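You operate a simulated robot arm through the tools that you are given. There is no shell and no other tool. Be economical: measure what you need, move in short steps, check, and stop when the job is done.

You are at the controls of a simulated two-armed robot. One attempt, no reset.

TASK
Stack the green round tin from the top of the black table on top of the yellow round tin. Put the dial stand on the top of the blue table. Take the wiping pad from the top of the steel bench and leave it on the low shelf of the green table. Open the upper blue drawer, put the white oil pad from the top of the steel bench in the inside of the upper blue drawer, then shut the drawer. Take the coupling hub on the top of the steel bench and put it away on the low shelf of the green table. Open the carton lid. Any order will do. Set down upright: dial stand.

The check looks at the end state, three seconds after you hand in, the way a careful person would. Anything else that was tipped, shoved, dropped, spilled or broken makes it a failure. A push-on lid holds only when it is set on centred and level and pressed home; a screw cap is set on level and turned clockwise until tight.

THE ROBOT
Two 7-joint arms with fingered hands on one trunk, on a base that drives. Base frame: it is fixed to the floor where the robot stands at the start and does not move with it; the origin is under the middle of the robot, x ahead of it, y to its left, z up; the surface under the hand at the start is at about z = 800. Units: mm, rad, N and s.
The left shoulder is at the start at [60, 126, 1331], the right one opposite. With the tool pointing down near the work surface each hand reaches from about 100 to 640 mm from the robot's upright axis, wherever it stands, measured 20 degrees to its own side. Places, roughly: carton lid [-100, -4300, 500]; coupling hub [1750, -5500, 1000]; dial stand [750, 250, 750]; inside of the upper blue drawer [1500, -5800, 700]; low shelf of the green table [2800, -4200, 200]; oil pad [1500, -6000, 750]; round tin [500, -250, 750]; top of the blue table [900, -600, 800]; upper blue drawer [1400, -5800, 700]; wiping pad (7x5x5 cm) [1300, -5700, 900]. Payload 2.5 kg a hand.
Tool frame (each hand has its own): the origin (TCP) lies between the finger pads and is the grasp point; the fingertips stand 30 mm ahead of it; z points along the fingers, y is the line along which they close. Largest opening 104 mm; the body of the gripper starts 35 mm behind the TCP. The gripper is a hand of 5 fingers: y runs from the thumb to the fingers, the wrist lies at [-15, -104, -178] in the tool frame, and closing takes about 1.5 s.
Orientation is that of the tool frame in the base frame, as a unit quaternion [x, y, z, w]. With the fingers straight down and the wrist toward the robot, the tool's x, y and z point along [0, 1, 0], [1, 0, 0] and [0, 0, -1] of the base frame.

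THE INTERFACE
- The arms move only by the tool drive_tool. It takes "left_targets", "right_targets" or both (then of equal length, played together; a hand with none holds still); each is a list of rows, each an object (a shift or turn left out is 0, a gripper value left out holds the last) with "translation": the shift along the tool's x, y, z in units of 300 mm (1.0 is 300 mm), a list of three; "angular": the turn, a rotation vector about the tool's x, y, z in units of 180 degrees (1.0 is 180 degrees), a list of three; "fingers": the opening, from 0 (shut) to 1 (fully open). In form: [{"translation": [x, y, z], "angular": [ax, ay, az], "fingers": fingers}, ...]. A call has 1 to 20 rows; each row is the pose to reach, as a shift and turn from the pose commanded when the call began, along the tool's axes at that moment. A call with a number of a shift or a turn outside -1 to 1 is refused whole. Rows are played at 5 a second. More than 50 mm and 0.15 rad between two rows, or a gripper value outside its range, and nothing of the call is played. Where a pose cannot be reached the arm comes as near as it can. A force on the tool above 40 N (or 10 N above the force at the start of the call, whichever is more), or a blocked arm, ends the call early, and 0.2 s more pass. The fingers move at their own pace (about 153 mm/s each) and stop on an object; they squeeze with about 33 N. The grip force told is the motor's: it shows also when the fingers shut on nothing. Time passes only in rows, and 0.2 s behind the last, so rows that repeat a pose let the fingers close. It gives the time, the measured TCP pose, the force on the tool (base axes), the opening and the grip force at its end, in the units of the frame above (readings bear some noise), with the torque about the TCP (base axes, N m) and any sound that the robot's microphone picked up, and new pictures: "pictures" is both (left out), scene, wrist or none (wrist: the cameras of the hands that moved).
- Cameras (640 x 400 px; columns grow to the right, rows downward): "scene" is now at [115.6, -24.5, 1522.3]; the picture's right is [-0.30, -0.95, 0.00], its down [-0.69, 0.22, -0.69] and it looks along [0.65, -0.21, -0.73] (base axes); focal length 220 px, centre (320, 200). "left" rides on the left gripper at [-80, -78, -141] in its tool frame; the picture's right is [-0.78, -0.30, 0.56], its down [0.54, -0.78, 0.33] and it looks along [0.33, 0.56, 0.76] (tool axes); focal length 247 px, centre (320, 200). "right" rides on the right gripper at [80, -78, -141] in its tool frame; the picture's right is [-0.78, 0.30, -0.56], its down [-0.54, -0.78, 0.33] and it looks along [-0.33, 0.56, 0.76] (tool axes); focal length 247 px, centre (320, 200). There is no depth. A picture from a camera that has moved, and an enlarged one, comes with that camera's place and axes in the base frame and with its lens.
- move_column(by): slides the trunk up (or, below 0, down) by that many mm; the arms and the scene camera ride with it, the base frame stays. It gives what a move gives, with no picture.
- base_move(legs): drives the robot by 1 to 6 legs, each [ahead, left, turn to the left] in mm, mm and rad, along the robot's own axes; the way and the turn of a leg run together, so that a leg with both is an arc; at most 1500 mm and 3.142 rad a leg. The arms and the cameras ride along, it lands a little off, and it stops where it bumps. It gives what a move gives, and a new picture of the scene camera.
- grasp_type(shape, hand): the hand has 5 fingers and takes this shape, open, in about a second: jaw (thumb against the fingers, like two jaws); tri (thumb and two fingers); tip (a fingertip pinch); poke (one finger out to press); point (the index stretched); flat (the hand flat); cup (the hand cupped); fist (a fist). The gripper value then closes the fingers along that shape, each until it touches; the sizes above hold for jaw. It gives what a move gives, with no picture.
- pan_tilt(pan, tilt): turns the head with the scene camera to pan (to the left, within 1.501 rad either way) and tilt (down, from -0.506 to 1.204), counted from straight ahead of the robot. It gives what a move gives, and a new picture of the scene camera.
- close_up(camera, box): a new picture of the part [left, top, right, bottom] of that camera's present view, enlarged. No time passes.
- close_job(): hands the job in; it is judged then, once.

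Go step by step. Nothing tells you exact positions but the pictures and the camera data: compare them with the known pose of the tool, close in by small moves and look again before you grip or let go. The budget is 196 turns and 260 pictures, counting those below and the enlarged ones. Unless the task says otherwise, let go and move clear before handing in.

The tools are called after ">>>" by a JSON object that holds its "op" and its "data". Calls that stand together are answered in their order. drive_tool: Moves the arms, as the interface text tells. Its arguments: {"type":"object","properties":{"left_targets":{"type":"array","items":{"type":"object","properties":{"translation":{"type":"array","items":{"type":"number"}},"angular":{"type":"array","items":{"type":"number"}},"fingers":{"type":"number"}}}},"right_targets":{"type":"array","items":{"type":"object","properties":{"translation":{"type":"array","items":{"type":"number"}},"angular":{"type":"array","items":{"type":"number"}},"fingers":{"type":"number"}}}},"pictures":{"type":"string","enum":["both","scene","wrist","none"]}},"required":[]} The other tools are called the same way: move_column (by) slides the trunk up or down; grasp_type (shape, hand) gives the hand a shape; base_move (legs) drives the base; pan_tilt (pan, tilt) turns the head that bears the scene camera; close_up (camera, box) takes an enlarged picture of a part of a camera's view; close_job () hands the job in.

At the start:

```text
time_s: 0.0
left_tcp_pos: [528.8, -46.9, 1229.2]
left_tcp_rot: [0.707, 0.707, 0.0, 0.0]
left_contact_force: [0.4, 0.2, 0.5]
left_ft_torque: [-0.01, 0.01, -0.01]
left_width: 103.6
left_grasp_force: 0.0
left_shape: jaw
right_tcp_pos: [275.1, -258.4, 1065.9]
right_tcp_rot: [0.668, 0.735, 0.08, -0.082]
right_contact_force: [0.0, -0.5, 0.9]
right_ft_torque: [-0.01, 0.05, 0.04]
right_width: 104.1
right_grasp_force: 0.1
right_shape: jaw
trunk travel left (down, up): [-726.0, 214.0]
robot x, y, heading: [-0.5, 1.0, 0.002]
head pan, tilt: [-0.309, 0.815]
```

scene: 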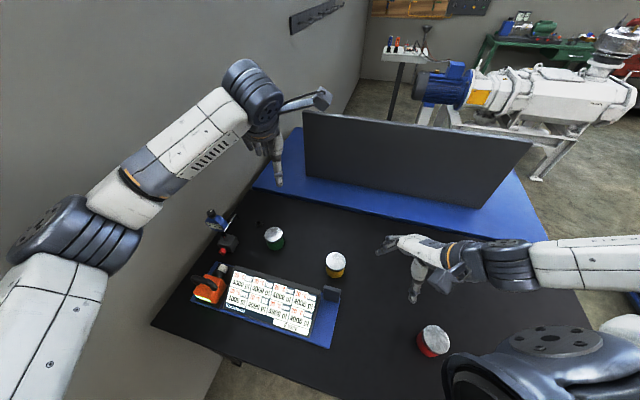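
right: 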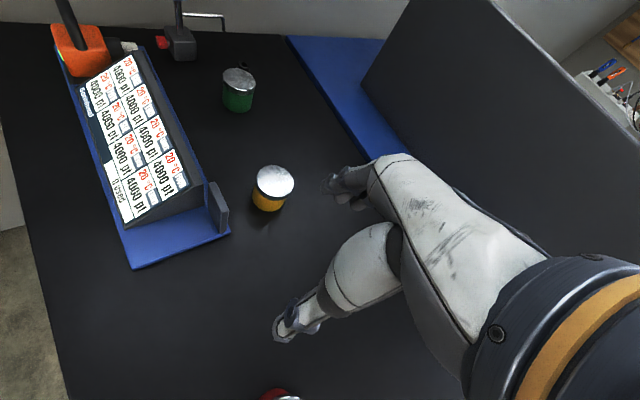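
left: 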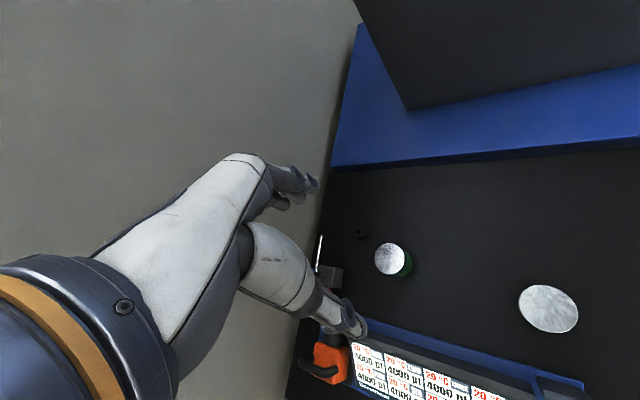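

I see the black table with green, yellow and red tins and a small dial stand at the left, with the blue table beyond it. I'll take close-ups first.

>>> {"op": "close_up", "data": {"camera": "scene", "box": [180, 190, 360, 310]}}

>>> {"op": "close_up", "data": {"camera": "right", "box": [40, 0, 340, 220]}}

>>> {"op": "pan_tilt", "data": {"pan": 0.2, "tilt": 0.8}}

```text
3.33 times, centred on (270, 250) of scene
camera zoom: at [115.6, -24.5, 1522.3], right [-0.3, -0.95, 0.0], down [-0.69, 0.22, -0.69], along [0.65, -0.21, -0.73], focal length 734 px, centre (487, 33)
```

zoom: 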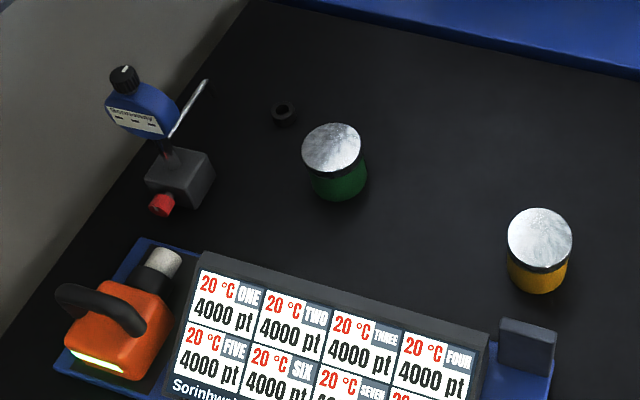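

```text
1.82 times, centred on (190, 110) of right
camera zoom: at [191.7, -220.8, 1222.9], right [0.38, -0.85, 0.37], down [-0.73, -0.52, -0.45], along [0.57, -0.1, -0.81], focal length 449 px, centre (556, 364)
```

zoom: 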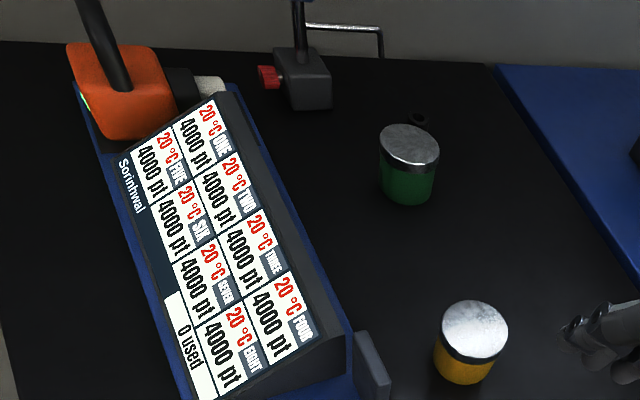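

```text
time_s: 0.9
left_tcp_pos: [528.5, -47.5, 1230.1]
left_tcp_rot: [0.707, 0.708, 0.0, 0.0]
left_contact_force: [-0.8, 0.2, -0.5]
left_ft_torque: [0.01, -0.02, 0.02]
left_width: 103.5
left_grasp_force: 0.1
left_shape: jaw
right_tcp_pos: [275.5, -257.1, 1066.7]
right_tcp_rot: [0.668, 0.735, 0.08, -0.083]
right_contact_force: [-0.2, -0.1, 0.4]
right_ft_torque: [0.04, 0.01, -0.03]
right_width: 103.7
right_grasp_force: 0.0
right_shape: jaw
trunk travel left (down, up): [-726.0, 214.0]
robot x, y, heading: [2.0, -3.9, -0.001]
head pan, tilt: [0.201, 0.799]
camera scene: at [118.5, 15.8, 1523.5], right [0.2, -0.98, 0.0], down [-0.7, -0.14, -0.7], along [0.68, 0.14, -0.72], focal length 220 px, centre (320, 200)
```

scene: 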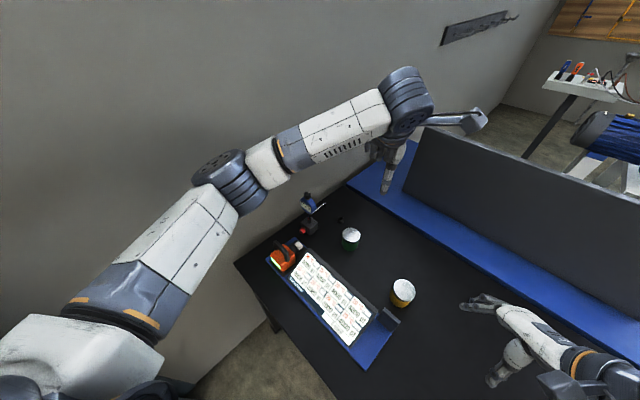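

Green tin is near [592,-6] with its top at z≈866, yellow near [423,-178]. I'll move the left hand above the green tin and look.

>>> {"op": "drive_tool", "data": {"left_targets": [{"translation": [0.03, 0.05, 0.12], "fingers": 1}, {"translation": [0.06, 0.1, 0.24]}, {"translation": [0.09, 0.14, 0.36]}, {"translation": [0.12, 0.18, 0.5]}, {"translation": [0.14, 0.21, 0.64]}, {"translation": [0.14, 0.21, 0.76]}]}}

```text
time_s: 2.3
left_tcp_pos: [591.3, -5.0, 1000.6]
left_tcp_rot: [0.708, 0.707, 0.0, 0.001]
left_contact_force: [-0.5, -0.1, 0.3]
left_ft_torque: [-0.03, -0.01, 0.01]
left_width: 103.6
left_grasp_force: 0.1
left_shape: jaw
right_tcp_pos: [275.3, -256.5, 1066.7]
right_tcp_rot: [0.667, 0.736, 0.08, -0.083]
right_contact_force: [-0.8, -0.8, -0.8]
right_ft_torque: [0.01, -0.02, -0.04]
right_width: 103.9
right_grasp_force: 0.0
right_shape: jaw
trunk travel left (down, up): [-726.0, 214.0]
robot x, y, heading: [0.8, -0.5, 0.001]
head pan, tilt: [0.201, 0.799]
camera scene: at [118.5, 15.8, 1523.6], right [0.2, -0.98, 0.0], down [-0.7, -0.14, -0.7], along [0.68, 0.14, -0.72], focal length 220 px, centre (320, 200)
camera left: at [514.4, -84.5, 1142.5], right [-0.3, -0.78, -0.56], down [-0.78, 0.53, -0.33], along [0.56, 0.33, -0.76], focal length 247 px, centre (320, 200)
```

scene: 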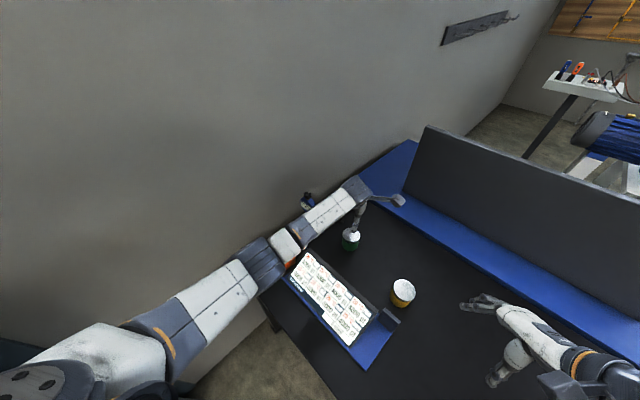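
left: 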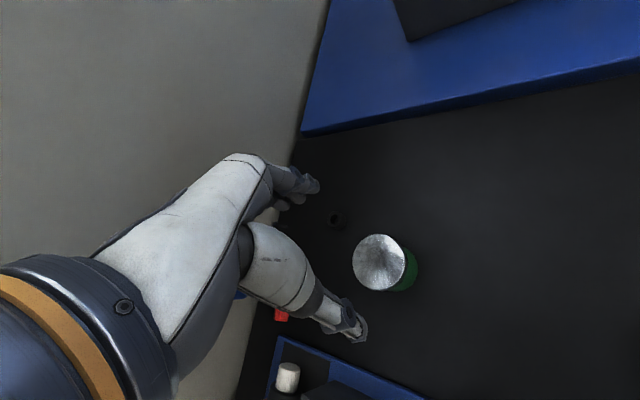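

Tin centre reads about [597,-7]. I'll descend with a small correction, stopping at z≈850.

>>> {"op": "drive_tool", "data": {"left_targets": [{"translation": [-0.008, 0.015, 0.12], "fingers": 1}, {"translation": [-0.008, 0.015, 0.24]}, {"translation": [-0.008, 0.015, 0.36]}, {"translation": [-0.008, 0.015, 0.43]}, {"translation": [-0.008, 0.015, 0.5]}], "pictures": "wrist"}}

>>> {"op": "close_up", "data": {"camera": "scene", "box": [270, 170, 450, 310]}}

```text
time_s: 3.5
left_tcp_pos: [577.4, 3.3, 863.5]
left_tcp_rot: [0.707, 0.707, 0.0, 0.0]
left_contact_force: [1.1, 0.2, -0.7]
left_ft_torque: [0.01, 0.02, 0.02]
left_width: 103.7
left_grasp_force: 0.1
left_shape: jaw
left hand out of reach, approached as far as the arm can: row 3, 4, 5
right_tcp_pos: [275.3, -257.3, 1066.7]
right_tcp_rot: [0.668, 0.735, 0.079, -0.083]
right_contact_force: [0.1, 0.1, -0.8]
right_ft_torque: [0.01, -0.03, 0.02]
right_width: 103.9
right_grasp_force: 0.0
right_shape: jaw
trunk travel left (down, up): [-726.0, 214.0]
robot x, y, heading: [-2.2, 1.1, 0.003]
head pan, tilt: [0.201, 0.799]
camera left: at [500.8, -75.2, 1005.2], right [-0.3, -0.78, -0.56], down [-0.78, 0.53, -0.33], along [0.56, 0.33, -0.76], focal length 247 px, centre (320, 200)
```

left: 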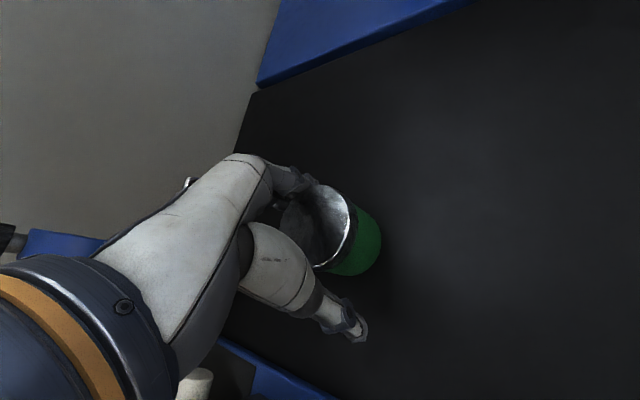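

```text
2.86 times, centred on (360, 240) of scene
camera zoom: at [118.5, 15.9, 1523.5], right [0.2, -0.98, 0.0], down [-0.7, -0.14, -0.7], along [0.68, 0.14, -0.72], focal length 629 px, centre (206, 86)
```

zoom: 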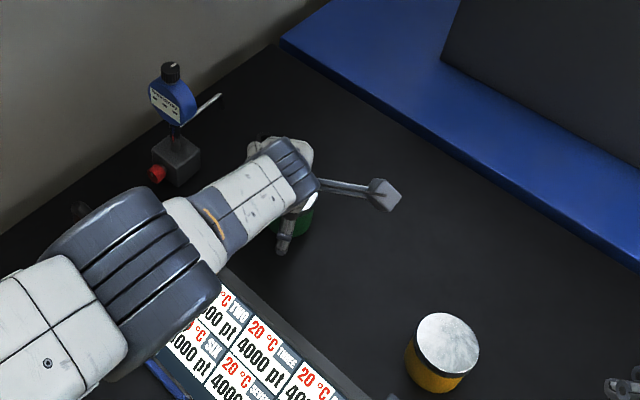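

The arm ran out of reach, so I'll raise the hand and lower the trunk.

>>> {"op": "drive_tool", "data": {"left_targets": [{"translation": [-0.008, 0.015, 0.3]}, {"translation": [-0.008, 0.015, 0.18]}, {"translation": [-0.008, 0.015, 0.05]}, {"translation": [-0.008, 0.015, -0.1]}, {"translation": [-0.008, 0.015, -0.2]}], "pictures": "none"}}

>>> {"op": "move_column", "data": {"by": -150}}

```text
refused: row 1 steps farther than a row can; nothing moved
```

```text
time_s: 4.3
left_tcp_pos: [589.2, -1.0, 826.5]
left_tcp_rot: [0.711, 0.703, 0.011, 0.014]
left_contact_force: [-6.8, 3.0, 21.0]
left_ft_torque: [0.2, -0.7, 0.13]
left_width: 101.1
left_grasp_force: 0.1
left_shape: jaw
right_tcp_pos: [274.4, -256.5, 1015.5]
right_tcp_rot: [0.668, 0.736, 0.081, -0.083]
right_contact_force: [-0.2, -1.0, 0.2]
right_ft_torque: [-0.03, 0.05, 0.04]
right_width: 104.0
right_grasp_force: 0.0
right_shape: jaw
trunk travel left (down, up): [-675.0, 265.0]
robot x, y, heading: [0.7, 3.7, -0.001]
head pan, tilt: [0.201, 0.799]
stopped: the force on the tool passed its limit at 54 N (the readings are from after the stop); the commanded pose is now the measured one
```

The column went down into contact because the raise was refused. I'll lift a bit and check nothing has moved.

>>> {"op": "drive_tool", "data": {"left_targets": [{"translation": [0, 0, -0.05]}]}}

```text
time_s: 4.8
left_tcp_pos: [592.0, -0.9, 833.0]
left_tcp_rot: [0.709, 0.705, 0.006, 0.008]
left_contact_force: [-0.4, -0.1, -0.5]
left_ft_torque: [-0.02, 0.0, 0.03]
left_width: 103.6
left_grasp_force: 0.0
left_shape: jaw
left hand out of reach, approached as far as the arm can: row 1
right_tcp_pos: [275.6, -256.5, 1015.4]
right_tcp_rot: [0.667, 0.736, 0.081, -0.083]
right_contact_force: [0.6, -0.1, 0.7]
right_ft_torque: [0.03, 0.01, -0.02]
right_width: 103.9
right_grasp_force: 0.0
right_shape: jaw
trunk travel left (down, up): [-675.0, 265.0]
robot x, y, heading: [-1.5, -2.1, 0.006]
head pan, tilt: [0.201, 0.799]
camera scene: at [119.3, 15.8, 1472.6], right [0.2, -0.98, 0.0], down [-0.7, -0.14, -0.7], along [0.68, 0.14, -0.72], focal length 220 px, centre (320, 200)
camera left: at [511.8, -79.0, 972.6], right [-0.29, -0.78, -0.56], down [-0.77, 0.54, -0.35], along [0.57, 0.33, -0.75], focal length 247 px, centre (320, 200)
```

scene: 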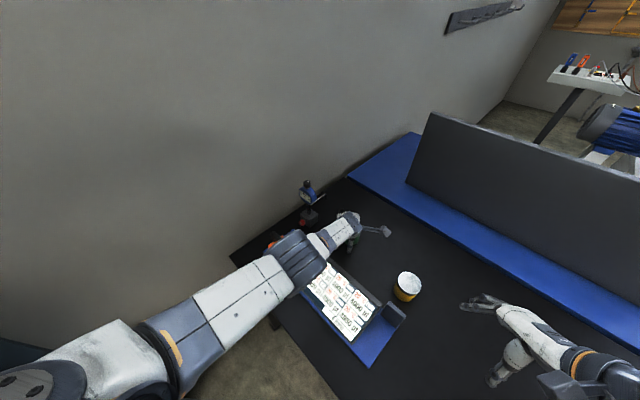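
left: 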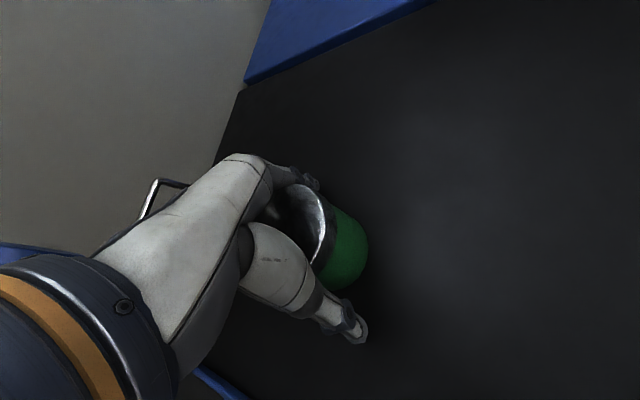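

The tin stands upright between the fingers (table top ≈ z 800). I'll level the hand, centre on y and close.

>>> {"op": "drive_tool", "data": {"left_targets": [{"translation": [-0.015, 0.0, -0.02], "angular": [0.006, 0.001, -0.002], "fingers": 1}, {"translation": [-0.015, 0.0, -0.02], "angular": [0.006, 0.001, -0.002], "fingers": 1}, {"translation": [-0.015, 0.0, -0.02], "angular": [0.006, 0.001, -0.002], "fingers": 0.4}, {"translation": [-0.015, 0.0, -0.02], "angular": [0.006, 0.001, -0.002], "fingers": 0.3}, {"translation": [-0.015, 0.0, -0.02], "angular": [0.006, 0.001, -0.002], "fingers": 0.3}, {"translation": [-0.015, 0.0, -0.02], "angular": [0.006, 0.001, -0.002], "fingers": 0.3}, {"translation": [-0.015, 0.0, -0.02], "angular": [0.006, 0.001, -0.002], "fingers": 0.3}, {"translation": [-0.015, 0.0, -0.02], "angular": [0.006, 0.001, -0.002], "fingers": 0.3}], "pictures": "wrist"}}

```text
time_s: 6.5
left_tcp_pos: [594.5, -4.7, 841.1]
left_tcp_rot: [0.706, 0.708, 0.001, 0.002]
left_contact_force: [-0.2, -0.3, -0.1]
left_ft_torque: [0.0, -0.02, 0.0]
left_width: 52.7
left_grasp_force: 33.4
left_shape: jaw
right_tcp_pos: [275.5, -255.8, 1015.6]
right_tcp_rot: [0.668, 0.735, 0.08, -0.083]
right_contact_force: [0.1, -0.3, 0.4]
right_ft_torque: [-0.02, -0.02, 0.07]
right_width: 103.6
right_grasp_force: 0.0
right_shape: jaw
trunk travel left (down, up): [-675.0, 265.0]
robot x, y, heading: [-0.6, 2.0, -0.001]
head pan, tilt: [0.201, 0.799]
camera left: at [514.5, -85.1, 981.4], right [-0.29, -0.78, -0.56], down [-0.77, 0.53, -0.34], along [0.56, 0.33, -0.76], focal length 247 px, centre (320, 200)
```

left: 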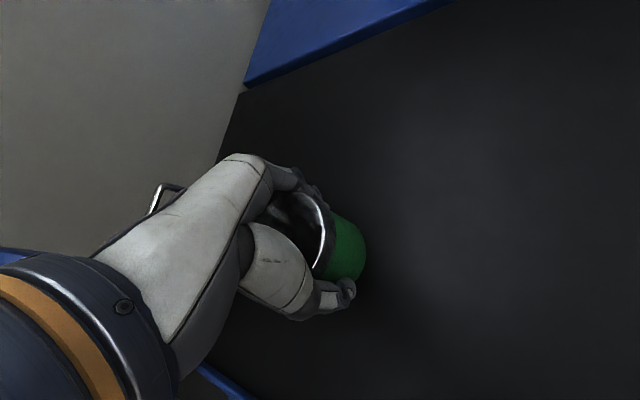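

Gripped at 53 mm. Lift and move toward the yellow tin.

>>> {"op": "drive_tool", "data": {"left_targets": [{"translation": [0, 0, -0.03]}, {"translation": [0, 0, -0.12]}, {"translation": [0, 0, -0.26]}, {"translation": [0, 0, -0.4]}, {"translation": [0, 0, -0.45]}]}}

```text
time_s: 7.8
left_tcp_pos: [638.3, -23.9, 959.8]
left_tcp_rot: [0.708, 0.707, 0.001, 0.002]
left_contact_force: [-1.1, 0.2, -2.2]
left_ft_torque: [0.01, -0.02, 0.02]
left_width: 52.8
left_grasp_force: 32.7
left_shape: jaw
left hand out of reach, approached as far as the arm can: row 1, 2, 3, 4, 5
right_tcp_pos: [274.6, -257.1, 1015.5]
right_tcp_rot: [0.668, 0.735, 0.08, -0.083]
right_contact_force: [1.2, -0.5, 0.4]
right_ft_torque: [-0.02, 0.02, -0.02]
right_width: 104.1
right_grasp_force: 0.1
right_shape: jaw
trunk travel left (down, up): [-675.0, 265.0]
robot x, y, heading: [-0.9, 1.2, 0.002]
head pan, tilt: [0.201, 0.799]
camera scene: at [118.6, 16.0, 1473.0], right [0.2, -0.98, 0.0], down [-0.7, -0.14, -0.7], along [0.68, 0.14, -0.72], focal length 220 px, centre (320, 200)
camera left: at [560.2, -103.0, 1100.3], right [-0.29, -0.78, -0.56], down [-0.77, 0.54, -0.34], along [0.56, 0.33, -0.76], focal length 247 px, centre (320, 200)
```

scene: 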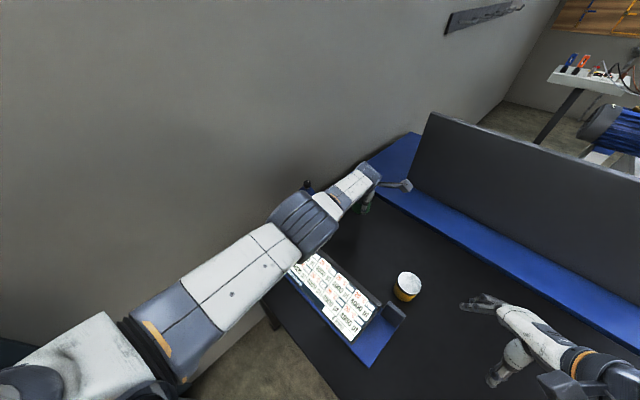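
left: 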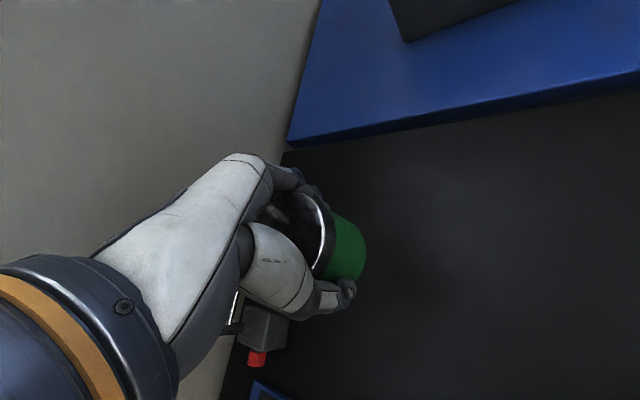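

The tin is held at z≈960. I'll pull the hand toward the robot and toward the yellow tin, then check where it lands.

>>> {"op": "drive_tool", "data": {"left_targets": [{"translation": [-0.05, -0.12, -0.03]}, {"translation": [-0.12, -0.24, -0.06]}, {"translation": [-0.2, -0.34, -0.06]}, {"translation": [-0.28, -0.42, -0.06]}, {"translation": [-0.38, -0.5, -0.06]}]}}

```text
time_s: 8.9
left_tcp_pos: [620.2, -52.3, 941.5]
left_tcp_rot: [0.708, 0.706, 0.0, 0.003]
left_contact_force: [0.8, -0.4, -0.8]
left_ft_torque: [-0.02, 0.01, 0.0]
left_width: 52.3
left_grasp_force: 33.4
left_shape: jaw
left hand out of reach, approached as far as the arm can: row 1, 2, 3, 4, 5
right_tcp_pos: [275.6, -256.3, 1015.9]
right_tcp_rot: [0.668, 0.735, 0.08, -0.083]
right_contact_force: [-0.2, 0.1, -0.1]
right_ft_torque: [-0.02, -0.03, -0.02]
right_width: 103.8
right_grasp_force: 0.2
right_shape: jaw
trunk travel left (down, up): [-675.0, 265.0]
robot x, y, heading: [2.0, 1.0, 0.0]
head pan, tilt: [0.201, 0.799]
camera scene: at [118.8, 15.8, 1473.0], right [0.2, -0.98, 0.0], down [-0.7, -0.14, -0.7], along [0.68, 0.14, -0.72], focal length 220 px, centre (320, 200)
camera left: at [542.5, -130.1, 1082.7], right [-0.29, -0.78, -0.56], down [-0.78, 0.53, -0.34], along [0.56, 0.33, -0.76], focal length 247 px, centre (320, 200)
```

scene: 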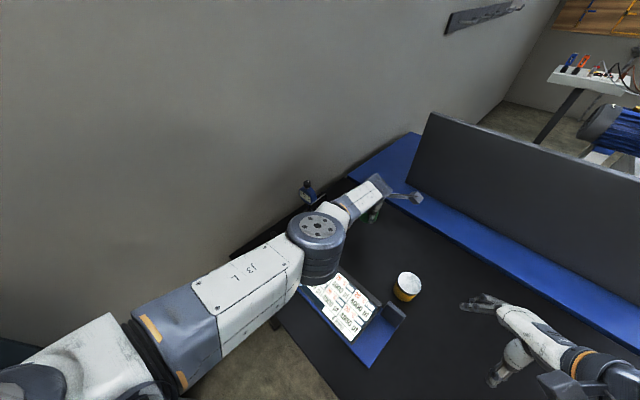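
left: 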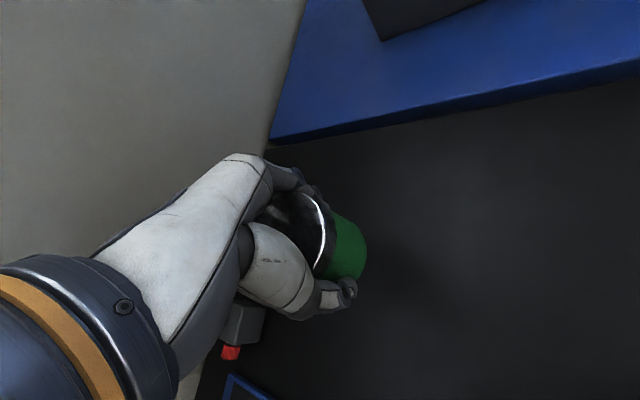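

The arm is straight and stuck at its boundary, so I'll pull the hand straight back toward the shoulder.

>>> {"op": "drive_tool", "data": {"left_targets": [{"translation": [0.05, -0.13, -0.05]}, {"translation": [0.1, -0.26, -0.1]}, {"translation": [0.13, -0.39, -0.15]}, {"translation": [0.15, -0.52, -0.2]}, {"translation": [0.15, -0.65, -0.25]}, {"translation": [0.15, -0.65, -0.25]}], "pictures": "scene"}}

```text
time_s: 10.3
left_tcp_pos: [621.0, -50.4, 942.4]
left_tcp_rot: [0.707, 0.707, 0.001, 0.003]
left_contact_force: [1.4, -0.5, -1.5]
left_ft_torque: [-0.01, 0.05, 0.05]
left_width: 52.6
left_grasp_force: 33.0
left_shape: jaw
left hand out of reach, approached as far as the arm can: row 1, 2, 3, 4, 5, 6
right_tcp_pos: [274.5, -256.7, 1014.5]
right_tcp_rot: [0.667, 0.736, 0.079, -0.082]
right_contact_force: [0.0, 1.3, 0.7]
right_ft_torque: [-0.01, -0.01, -0.05]
right_width: 103.8
right_grasp_force: 0.1
right_shape: jaw
trunk travel left (down, up): [-675.0, 265.0]
robot x, y, heading: [1.0, 1.5, 0.001]
head pan, tilt: [0.201, 0.799]
camera scene: at [118.6, 16.0, 1473.0], right [0.2, -0.98, 0.0], down [-0.7, -0.14, -0.7], along [0.68, 0.14, -0.72], focal length 220 px, centre (320, 200)
```

scene: 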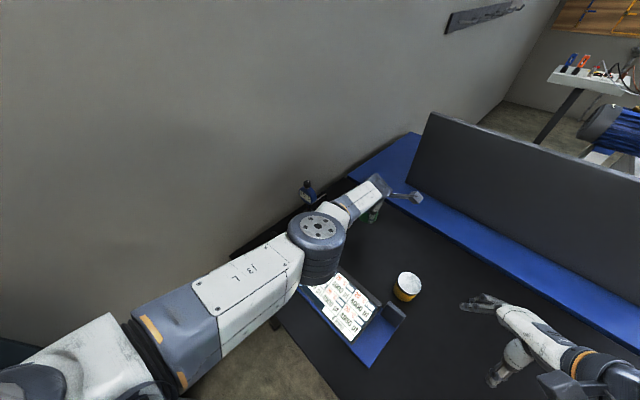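

Still stuck. I'll try a sideways/yaw perturbation to free the elbow.

>>> {"op": "drive_tool", "data": {"left_targets": [{"translation": [0, 0, -0.1], "angular": [0, 0, 0.04]}, {"translation": [0, -0.1, -0.2], "angular": [0, 0, 0.08]}, {"translation": [0, -0.2, -0.3], "angular": [0, 0, 0.12]}, {"translation": [0, -0.3, -0.35], "angular": [0, 0, 0.16]}, {"translation": [0, -0.4, -0.4], "angular": [0, 0, 0.2]}], "pictures": "scene"}}

```text
time_s: 11.6
left_tcp_pos: [619.8, -102.7, 1052.8]
left_tcp_rot: [0.892, 0.453, 0.003, 0.001]
left_contact_force: [-0.8, 0.3, -1.3]
left_ft_torque: [0.01, -0.03, 0.03]
left_width: 52.7
left_grasp_force: 32.5
left_shape: jaw
left hand out of reach, approached as far as the arm can: row 1, 2, 3, 4, 5
right_tcp_pos: [274.9, -256.2, 1016.6]
right_tcp_rot: [0.667, 0.736, 0.08, -0.083]
right_contact_force: [-0.4, -1.0, 0.6]
right_ft_torque: [0.02, 0.01, -0.03]
right_width: 103.6
right_grasp_force: 0.0
right_shape: jaw
trunk travel left (down, up): [-675.0, 265.0]
robot x, y, heading: [-1.5, -0.4, 0.001]
head pan, tilt: [0.201, 0.799]
camera scene: at [118.1, 15.6, 1473.0], right [0.2, -0.98, 0.0], down [-0.7, -0.14, -0.7], along [0.68, 0.14, -0.72], focal length 220 px, centre (320, 200)
```

scene: 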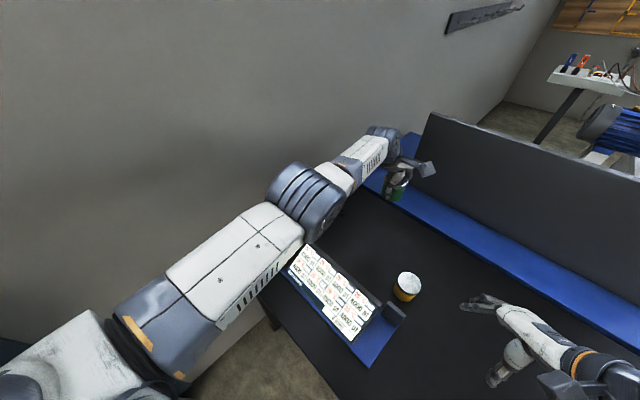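

It is freeing up a little. I'll continue up and back with the yaw undone, toward the starting configuration.

>>> {"op": "drive_tool", "data": {"left_targets": [{"translation": [0, -0.03, -0.12], "angular": [0, 0, -0.04]}, {"translation": [0, -0.1, -0.24], "angular": [0, 0, -0.08]}, {"translation": [0, -0.18, -0.36], "angular": [0, 0, -0.12]}, {"translation": [-0.01, -0.26, -0.48], "angular": [0, 0, -0.16]}, {"translation": [-0.02, -0.34, -0.56], "angular": [0, 0, -0.2]}, {"translation": [-0.03, -0.4, -0.6], "angular": [0, 0, -0.2]}], "pictures": "scene"}}

```text
time_s: 12.9
left_tcp_pos: [620.0, -51.9, 1262.3]
left_tcp_rot: [0.707, 0.707, 0.001, 0.003]
left_contact_force: [-0.1, -0.3, -1.9]
left_ft_torque: [-0.02, 0.0, 0.0]
left_width: 52.2
left_grasp_force: 32.8
left_shape: jaw
left hand out of reach, approached as far as the arm can: row 1, 2, 3, 4, 5, 6
right_tcp_pos: [275.5, -257.0, 1016.2]
right_tcp_rot: [0.668, 0.736, 0.079, -0.083]
right_contact_force: [0.8, 0.7, -0.8]
right_ft_torque: [-0.03, -0.01, 0.01]
right_width: 103.8
right_grasp_force: 0.0
right_shape: jaw
trunk travel left (down, up): [-675.0, 265.0]
robot x, y, heading: [1.9, 1.2, -0.001]
head pan, tilt: [0.201, 0.799]
camera scene: at [118.4, 15.8, 1473.0], right [0.2, -0.98, 0.0], down [-0.7, -0.14, -0.7], along [0.68, 0.14, -0.72], focal length 220 px, centre (320, 200)
```

scene: 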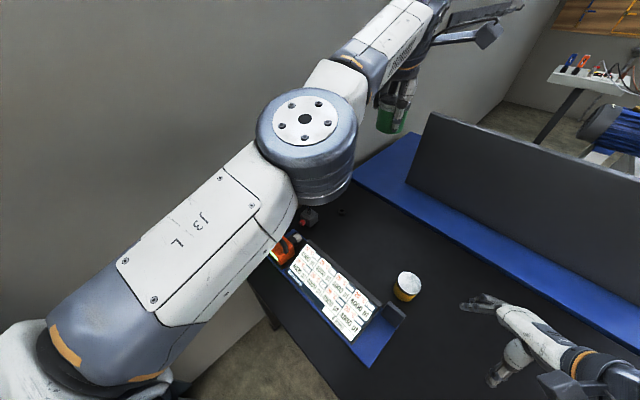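

The hand follows height and orientation, but the elbow will not fold. I'll try yawing the other way while pulling back.

>>> {"op": "drive_tool", "data": {"left_targets": [{"translation": [0.0, -0.05, 0.02], "angular": [0, 0, -0.045]}, {"translation": [0.05, -0.15, 0.05], "angular": [0, 0, -0.09]}, {"translation": [0.1, -0.25, 0.08], "angular": [0, 0, -0.135]}, {"translation": [0.15, -0.35, 0.1], "angular": [0, 0, -0.18]}, {"translation": [0.15, -0.45, 0.1], "angular": [0, 0, -0.225]}, {"translation": [0.15, -0.5, 0.1], "angular": [0, 0, -0.27]}, {"translation": [0.15, -0.5, 0.1], "angular": [0, 0, -0.27]}], "pictures": "scene"}}

```text
time_s: 14.6
left_tcp_pos: [591.6, 32.7, 1272.6]
left_tcp_rot: [0.352, 0.936, 0.001, 0.003]
left_contact_force: [-0.7, 0.1, -2.2]
left_ft_torque: [-0.01, 0.03, -0.02]
left_width: 52.5
left_grasp_force: 32.9
left_shape: jaw
left hand out of reach, approached as far as the arm can: row 1, 2, 3, 4, 5, 6, 7
right_tcp_pos: [275.7, -256.9, 1014.8]
right_tcp_rot: [0.668, 0.736, 0.08, -0.083]
right_contact_force: [-0.3, -0.3, -0.5]
right_ft_torque: [0.0, 0.0, -0.02]
right_width: 104.0
right_grasp_force: 0.0
right_shape: jaw
trunk travel left (down, up): [-675.0, 265.0]
robot x, y, heading: [2.4, -1.9, -0.001]
head pan, tilt: [0.201, 0.799]
camera scene: at [118.6, 16.0, 1473.0], right [0.2, -0.98, 0.0], down [-0.7, -0.14, -0.7], along [0.68, 0.14, -0.72], focal length 220 px, centre (320, 200)
```

scene: 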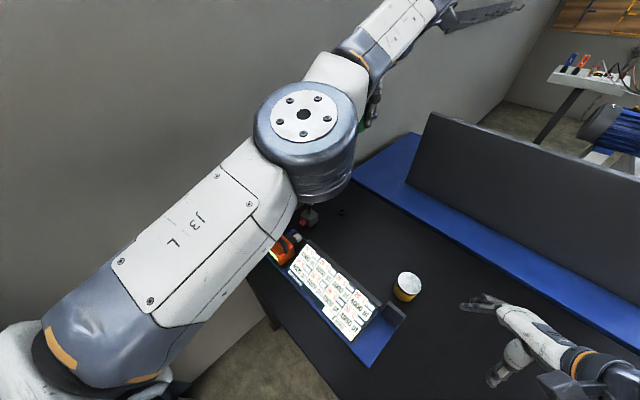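

The wrist stays on a fixed-radius sphere. I'll swing to the right tangentially (no radial part) and undo the yaw, to see whether the elbow bends that way.

>>> {"op": "drive_tool", "data": {"left_targets": [{"translation": [-0.059, -0.118, 0], "angular": [0, 0, 0.045]}, {"translation": [-0.118, -0.236, 0], "angular": [0, 0, 0.09]}, {"translation": [-0.177, -0.354, 0.03], "angular": [0, 0, 0.135]}, {"translation": [-0.236, -0.472, 0.06], "angular": [0, 0, 0.18]}, {"translation": [-0.295, -0.59, 0.09], "angular": [0, 0, 0.225]}, {"translation": [-0.354, -0.708, 0.12], "angular": [0, 0, 0.27]}, {"translation": [-0.354, -0.83, 0.12], "angular": [0, 0, 0.27]}], "pictures": "scene"}}

```text
time_s: 16.1
left_tcp_pos: [612.3, -49.8, 1283.8]
left_tcp_rot: [0.708, 0.706, 0.001, 0.003]
left_contact_force: [-0.5, -0.5, -2.3]
left_ft_torque: [-0.02, 0.01, -0.02]
left_width: 52.2
left_grasp_force: 33.0
left_shape: jaw
left hand out of reach, approached as far as the arm can: row 1, 2, 3, 4, 5, 6, 7
right_tcp_pos: [274.6, -257.7, 1016.6]
right_tcp_rot: [0.668, 0.735, 0.08, -0.083]
right_contact_force: [0.3, 0.7, 0.8]
right_ft_torque: [0.0, 0.0, 0.0]
right_width: 103.5
right_grasp_force: 0.1
right_shape: jaw
trunk travel left (down, up): [-675.0, 265.0]
robot x, y, heading: [1.5, -2.8, 0.001]
head pan, tilt: [0.201, 0.799]
camera scene: at [118.2, 16.0, 1473.0], right [0.2, -0.98, 0.0], down [-0.7, -0.14, -0.7], along [0.68, 0.14, -0.72], focal length 220 px, centre (320, 200)
```

scene: 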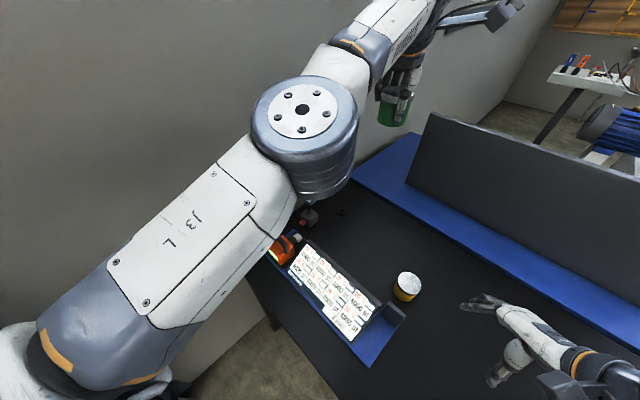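

The wrist refuses to go right; I'll try left and back (the wall is roughly 190 mm away, so with modest moves).

>>> {"op": "drive_tool", "data": {"left_targets": [{"translation": [0.1, -0.05, 0]}, {"translation": [0.2, -0.1, 0]}, {"translation": [0.3, -0.2, 0]}, {"translation": [0.3, -0.3, 0]}, {"translation": [0.3, -0.4, 0]}, {"translation": [0.3, -0.5, 0]}], "pictures": "scene"}}

```text
time_s: 17.6
left_tcp_pos: [459.4, 39.7, 1279.6]
left_tcp_rot: [0.706, 0.708, 0.002, 0.003]
left_contact_force: [-0.1, -0.9, -2.3]
left_ft_torque: [-0.01, 0.0, -0.01]
left_width: 52.1
left_grasp_force: 33.4
left_shape: jaw
right_tcp_pos: [274.4, -257.7, 1015.4]
right_tcp_rot: [0.667, 0.736, 0.081, -0.084]
right_contact_force: [0.6, -1.2, -0.4]
right_ft_torque: [0.03, 0.02, 0.01]
right_width: 103.7
right_grasp_force: 0.2
right_shape: jaw
trunk travel left (down, up): [-675.0, 265.0]
robot x, y, heading: [-0.2, 1.2, 0.001]
head pan, tilt: [0.201, 0.799]
camera scene: at [118.1, 15.5, 1473.0], right [0.2, -0.98, 0.0], down [-0.7, -0.14, -0.7], along [0.68, 0.14, -0.72], focal length 220 px, centre (320, 200)
```

scene: 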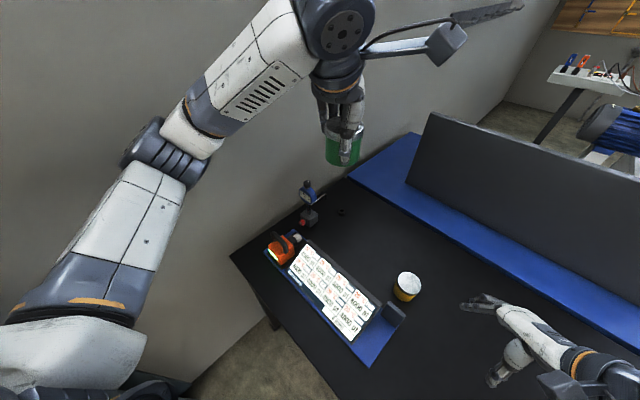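

The elbow is bent again. The table is rotated about −0.6 rad relative to the robot, so I'll turn the base in place to face it, which puts the yellow tin well in reach of the left hand.

>>> {"op": "base_move", "data": {"legs": [[0, 0, -0.62]]}}

>>> {"op": "pan_tilt", "data": {"pan": 0.15, "tilt": 0.9}}

```text
time_s: 19.6
left_tcp_pos: [399.3, -231.7, 1277.1]
left_tcp_rot: [0.887, 0.461, 0.0, 0.003]
left_contact_force: [0.1, -0.9, -1.2]
left_ft_torque: [-0.02, -0.02, 0.01]
left_width: 52.3
left_grasp_force: 32.7
left_shape: jaw
right_tcp_pos: [77.4, -369.4, 1016.9]
right_tcp_rot: [0.859, 0.499, 0.102, -0.056]
right_contact_force: [0.1, 0.3, 0.2]
right_ft_torque: [0.01, 0.01, -0.02]
right_width: 103.5
right_grasp_force: 0.1
right_shape: jaw
trunk travel left (down, up): [-675.0, 265.0]
robot x, y, heading: [-0.5, 2.7, -0.61]
head pan, tilt: [0.201, 0.799]
camera scene: at [106.1, -55.4, 1473.0], right [-0.4, -0.92, 0.0], down [-0.66, 0.29, -0.7], along [0.64, -0.28, -0.72], focal length 220 px, centre (320, 200)
```

scene: 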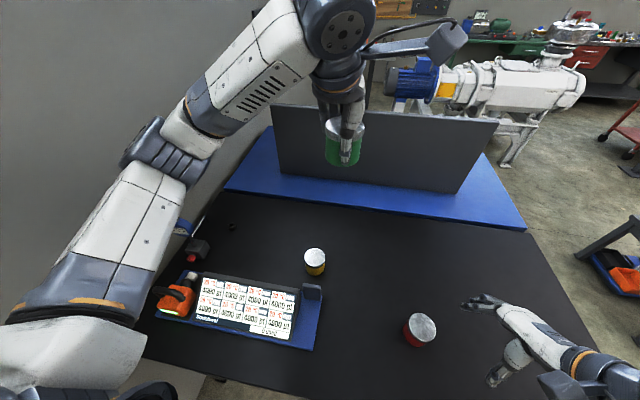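

```text
time_s: 20.3
left_tcp_pos: [398.9, -231.6, 1277.9]
left_tcp_rot: [0.887, 0.462, 0.0, 0.003]
left_contact_force: [0.1, 0.0, -1.9]
left_ft_torque: [0.01, 0.03, 0.01]
left_width: 52.2
left_grasp_force: 33.2
left_shape: jaw
right_tcp_pos: [77.4, -369.1, 1015.6]
right_tcp_rot: [0.858, 0.5, 0.102, -0.055]
right_contact_force: [0.1, 0.4, -0.2]
right_ft_torque: [-0.02, 0.02, -0.02]
right_width: 103.8
right_grasp_force: 0.1
right_shape: jaw
trunk travel left (down, up): [-675.0, 265.0]
robot x, y, heading: [0.2, -2.1, -0.611]
head pan, tilt: [0.15, 0.901]
camera scene: at [99.9, -56.8, 1465.1], right [-0.45, -0.9, 0.0], down [-0.7, 0.35, -0.62], along [0.56, -0.28, -0.78], focal length 220 px, centre (320, 200)
```

scene: 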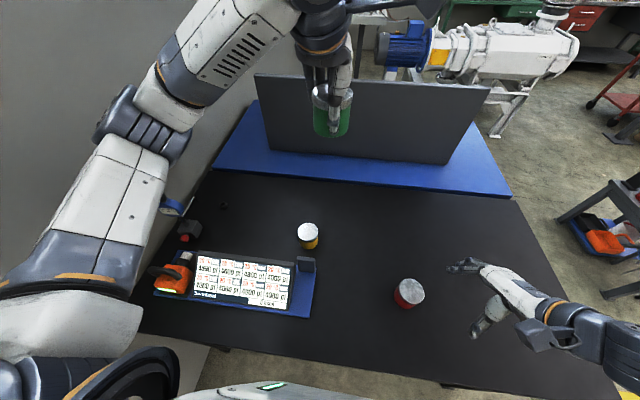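

Now facing the table. I'll lower the held tin to about 1080 near the yellow tin and look through the wrist camera.

>>> {"op": "drive_tool", "data": {"left_targets": [{"translation": [0.05, -0.01, 0.13]}, {"translation": [0.1, -0.02, 0.26]}, {"translation": [0.15, -0.03, 0.39]}, {"translation": [0.2, -0.03, 0.52]}, {"translation": [0.2, -0.03, 0.66]}]}}

```text
time_s: 21.5
left_tcp_pos: [428.7, -180.6, 1079.1]
left_tcp_rot: [0.887, 0.461, 0.001, 0.004]
left_contact_force: [0.4, 0.2, -1.3]
left_ft_torque: [0.03, 0.01, 0.04]
left_width: 52.2
left_grasp_force: 33.3
left_shape: jaw
right_tcp_pos: [78.4, -368.1, 1015.9]
right_tcp_rot: [0.858, 0.5, 0.102, -0.055]
right_contact_force: [0.4, -0.5, 0.4]
right_ft_torque: [-0.03, 0.02, 0.02]
right_width: 103.5
right_grasp_force: 0.0
right_shape: jaw
trunk travel left (down, up): [-675.0, 265.0]
robot x, y, heading: [-3.0, 0.1, -0.615]
head pan, tilt: [0.15, 0.901]
camera scene: at [100.0, -56.9, 1465.1], right [-0.45, -0.9, 0.0], down [-0.7, 0.35, -0.62], along [0.56, -0.28, -0.78], focal length 220 px, centre (320, 200)
camera left: at [319.0, -198.8, 1219.6], right [-0.69, -0.47, -0.56], down [-0.33, 0.88, -0.34], along [0.65, -0.05, -0.76], focal length 247 px, centre (320, 200)
```

scene: 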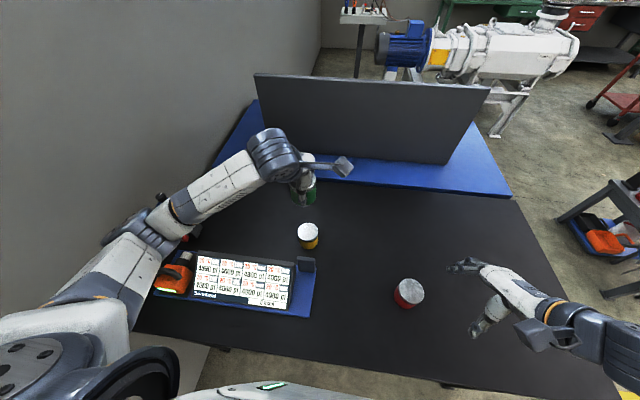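
left: 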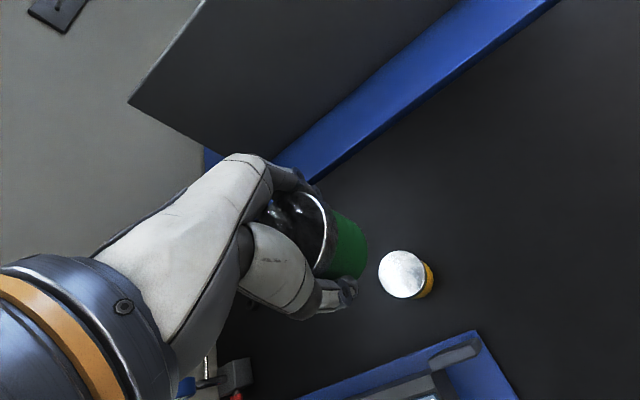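

Yellow tin top is at about [427,-179]. I'll zoom to judge how the green tin sits in the hand.

>>> {"op": "close_up", "data": {"camera": "left", "box": [240, 170, 450, 320]}}

>>> {"op": "close_up", "data": {"camera": "scene", "box": [250, 130, 370, 260]}}

```text
2.67 times, centred on (345, 245) of left
camera zoom: at [319.0, -198.8, 1219.6], right [-0.69, -0.47, -0.56], down [-0.33, 0.88, -0.34], along [0.65, -0.05, -0.76], focal length 659 px, centre (253, 80)
```

zoom: 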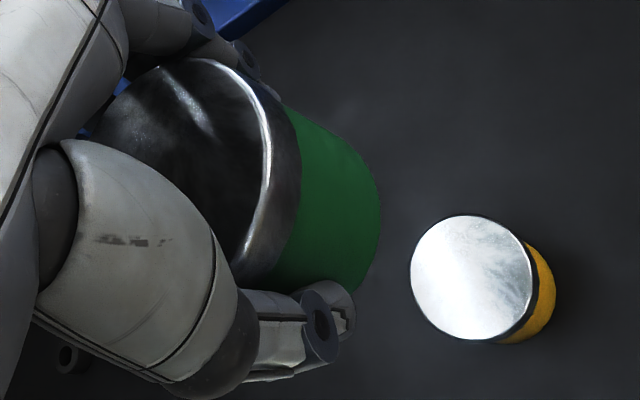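

```text
3.08 times, centred on (310, 195) of scene
camera zoom: at [100.0, -56.9, 1465.1], right [-0.45, -0.9, 0.0], down [-0.7, 0.35, -0.62], along [0.56, -0.28, -0.78], focal length 677 px, centre (351, 215)
```

zoom: 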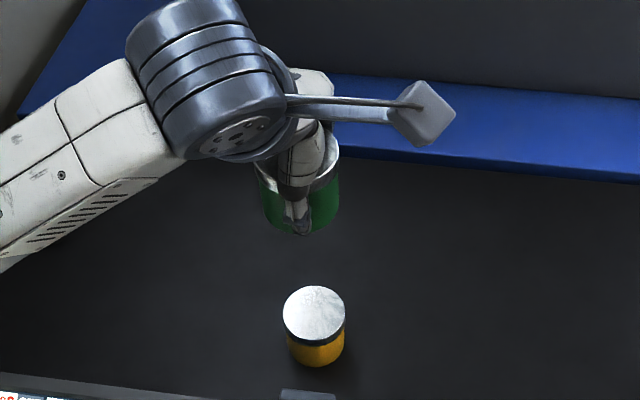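

The green tin is centred on the TCP within a couple of mm, and the TCP is over the yellow tin. I'll descend to about 920 and check.

>>> {"op": "drive_tool", "data": {"left_targets": [{"translation": [0.003, 0, 0.13]}, {"translation": [0.003, 0, 0.26]}, {"translation": [0.003, 0, 0.39]}, {"translation": [0.003, 0, 0.47]}, {"translation": [0.003, 0, 0.52]}]}}

>>> {"op": "close_up", "data": {"camera": "left", "box": [240, 170, 450, 320]}}

>>> {"op": "close_up", "data": {"camera": "scene", "box": [250, 170, 370, 260]}}

```text
time_s: 22.7
left_tcp_pos: [428.3, -179.8, 925.9]
left_tcp_rot: [0.887, 0.461, 0.0, 0.002]
left_contact_force: [-0.4, -1.3, -2.5]
left_ft_torque: [0.01, -0.02, 0.01]
left_width: 52.2
left_grasp_force: 33.0
left_shape: jaw
right_tcp_pos: [78.5, -369.8, 1015.6]
right_tcp_rot: [0.858, 0.5, 0.102, -0.055]
right_contact_force: [0.1, -0.2, -0.9]
right_ft_torque: [0.01, 0.02, -0.01]
right_width: 103.7
right_grasp_force: 0.1
right_shape: jaw
trunk travel left (down, up): [-675.0, 265.0]
robot x, y, heading: [0.9, -0.6, -0.612]
head pan, tilt: [0.15, 0.901]
camera scene: at [99.9, -56.8, 1465.1], right [-0.45, -0.9, 0.0], down [-0.7, 0.35, -0.62], along [0.56, -0.28, -0.78], focal length 220 px, centre (320, 200)
camera left: at [318.4, -198.4, 1066.1], right [-0.69, -0.47, -0.56], down [-0.33, 0.88, -0.34], along [0.65, -0.05, -0.76], focal length 247 px, centre (320, 200)
```

scene: 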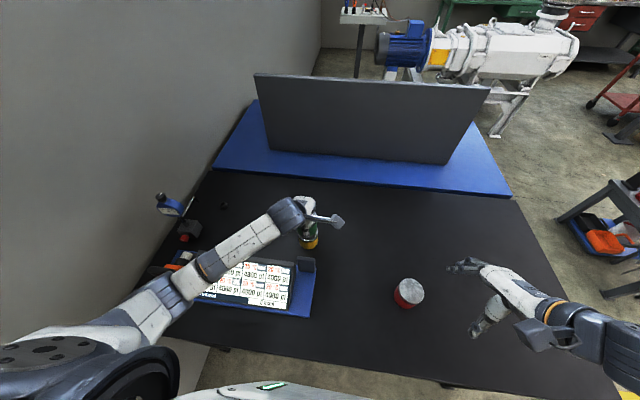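
left: 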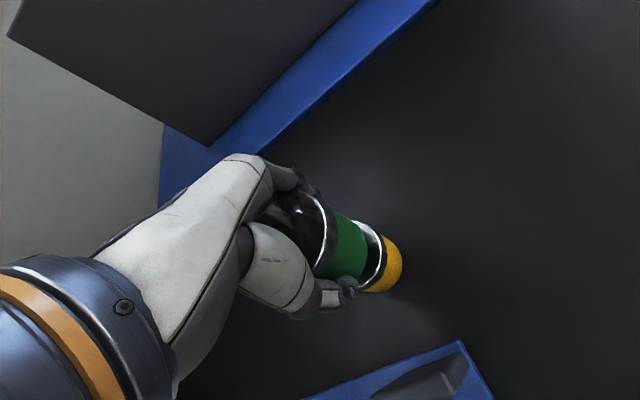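

```text
2.67 times, centred on (345, 245) of left
camera zoom: at [318.4, -198.4, 1066.1], right [-0.69, -0.47, -0.56], down [-0.33, 0.88, -0.34], along [0.65, -0.05, -0.76], focal length 659 px, centre (253, 80)
```

zoom: 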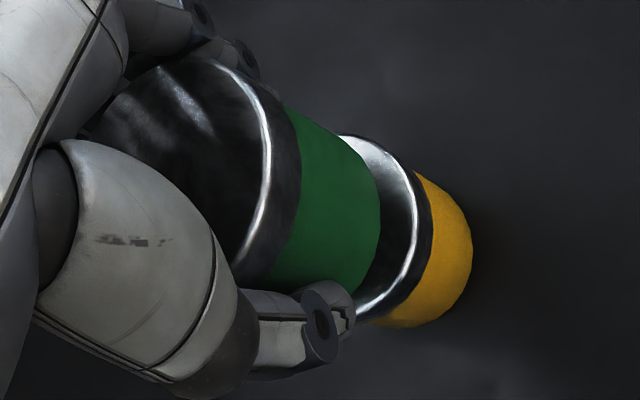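

```text
4.44 times, centred on (310, 215) of scene
camera zoom: at [99.9, -56.8, 1465.1], right [-0.45, -0.9, 0.0], down [-0.7, 0.35, -0.62], along [0.56, -0.28, -0.78], focal length 978 px, centre (364, 133)
```

zoom: 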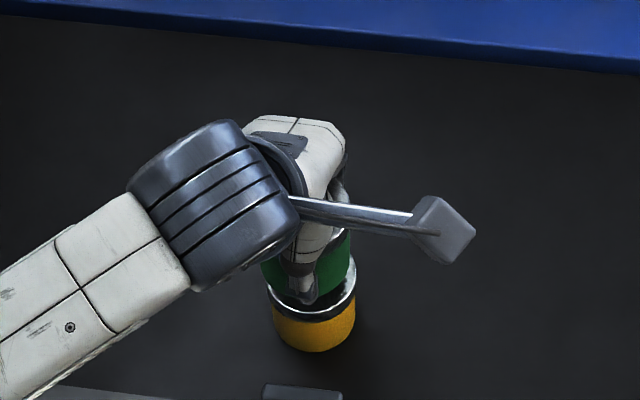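

Alignment looks good within ~3 mm; I'll make a 2 mm correction and descend gently to contact.

>>> {"op": "drive_tool", "data": {"left_targets": [{"translation": [-0.006, -0.002, 0.02]}, {"translation": [-0.006, -0.002, 0.03]}, {"translation": [-0.006, -0.002, 0.04]}, {"translation": [-0.006, -0.002, 0.05]}], "pictures": "none"}}

>>> {"op": "close_up", "data": {"camera": "left", "box": [240, 170, 450, 320]}}

```text
time_s: 23.7
left_tcp_pos: [427.1, -179.6, 908.8]
left_tcp_rot: [0.887, 0.461, 0.001, 0.003]
left_contact_force: [-0.5, 0.1, -1.3]
left_ft_torque: [-0.02, 0.0, 0.01]
left_width: 52.2
left_grasp_force: 33.0
left_shape: jaw
right_tcp_pos: [77.7, -369.0, 1016.1]
right_tcp_rot: [0.858, 0.5, 0.102, -0.055]
right_contact_force: [0.3, 0.0, -0.4]
right_ft_torque: [-0.02, 0.03, -0.02]
right_width: 104.0
right_grasp_force: 0.0
right_shape: jaw
trunk travel left (down, up): [-675.0, 265.0]
robot x, y, heading: [-1.2, 0.6, -0.61]
head pan, tilt: [0.15, 0.901]
```

```text
2.67 times, centred on (345, 245) of left
camera zoom: at [317.3, -198.9, 1050.3], right [-0.69, -0.47, -0.56], down [-0.33, 0.88, -0.34], along [0.65, -0.05, -0.76], focal length 659 px, centre (253, 80)
```

zoom: 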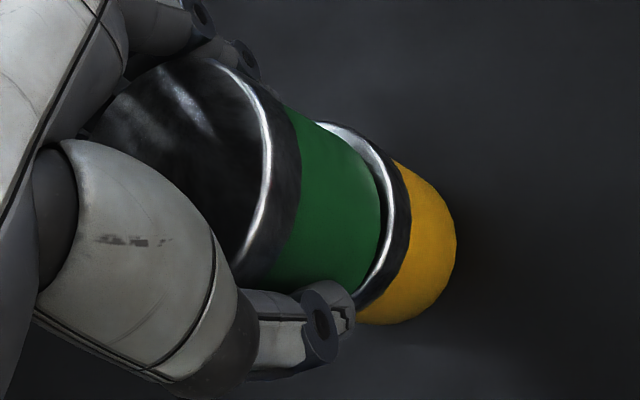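

Not yet touching; continue in 2 mm steps.

>>> {"op": "drive_tool", "data": {"left_targets": [{"translation": [0, 0, 0.007]}, {"translation": [0, 0, 0.014]}, {"translation": [0, 0, 0.02]}], "pictures": "none"}}

>>> {"op": "close_up", "data": {"camera": "left", "box": [240, 170, 450, 320]}}

```text
time_s: 24.5
left_tcp_pos: [426.1, -180.2, 905.0]
left_tcp_rot: [0.887, 0.461, 0.002, 0.005]
left_contact_force: [0.1, 0.8, 6.8]
left_ft_torque: [0.06, 0.01, -0.01]
left_width: 52.1
left_grasp_force: 32.6
left_shape: jaw
right_tcp_pos: [77.7, -368.7, 1017.0]
right_tcp_rot: [0.858, 0.5, 0.103, -0.054]
right_contact_force: [-0.3, 0.4, 0.3]
right_ft_torque: [0.0, -0.01, -0.01]
right_width: 103.9
right_grasp_force: 0.0
right_shape: jaw
trunk travel left (down, up): [-675.0, 265.0]
robot x, y, heading: [-1.8, -3.7, -0.61]
head pan, tilt: [0.15, 0.901]
```

```text
2.67 times, centred on (345, 245) of left
camera zoom: at [316.7, -199.0, 1045.5], right [-0.68, -0.47, -0.56], down [-0.33, 0.88, -0.34], along [0.65, -0.05, -0.76], focal length 659 px, centre (253, 80)
```

zoom: 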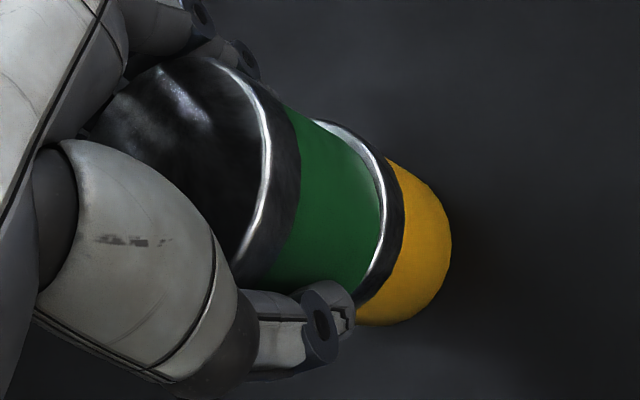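

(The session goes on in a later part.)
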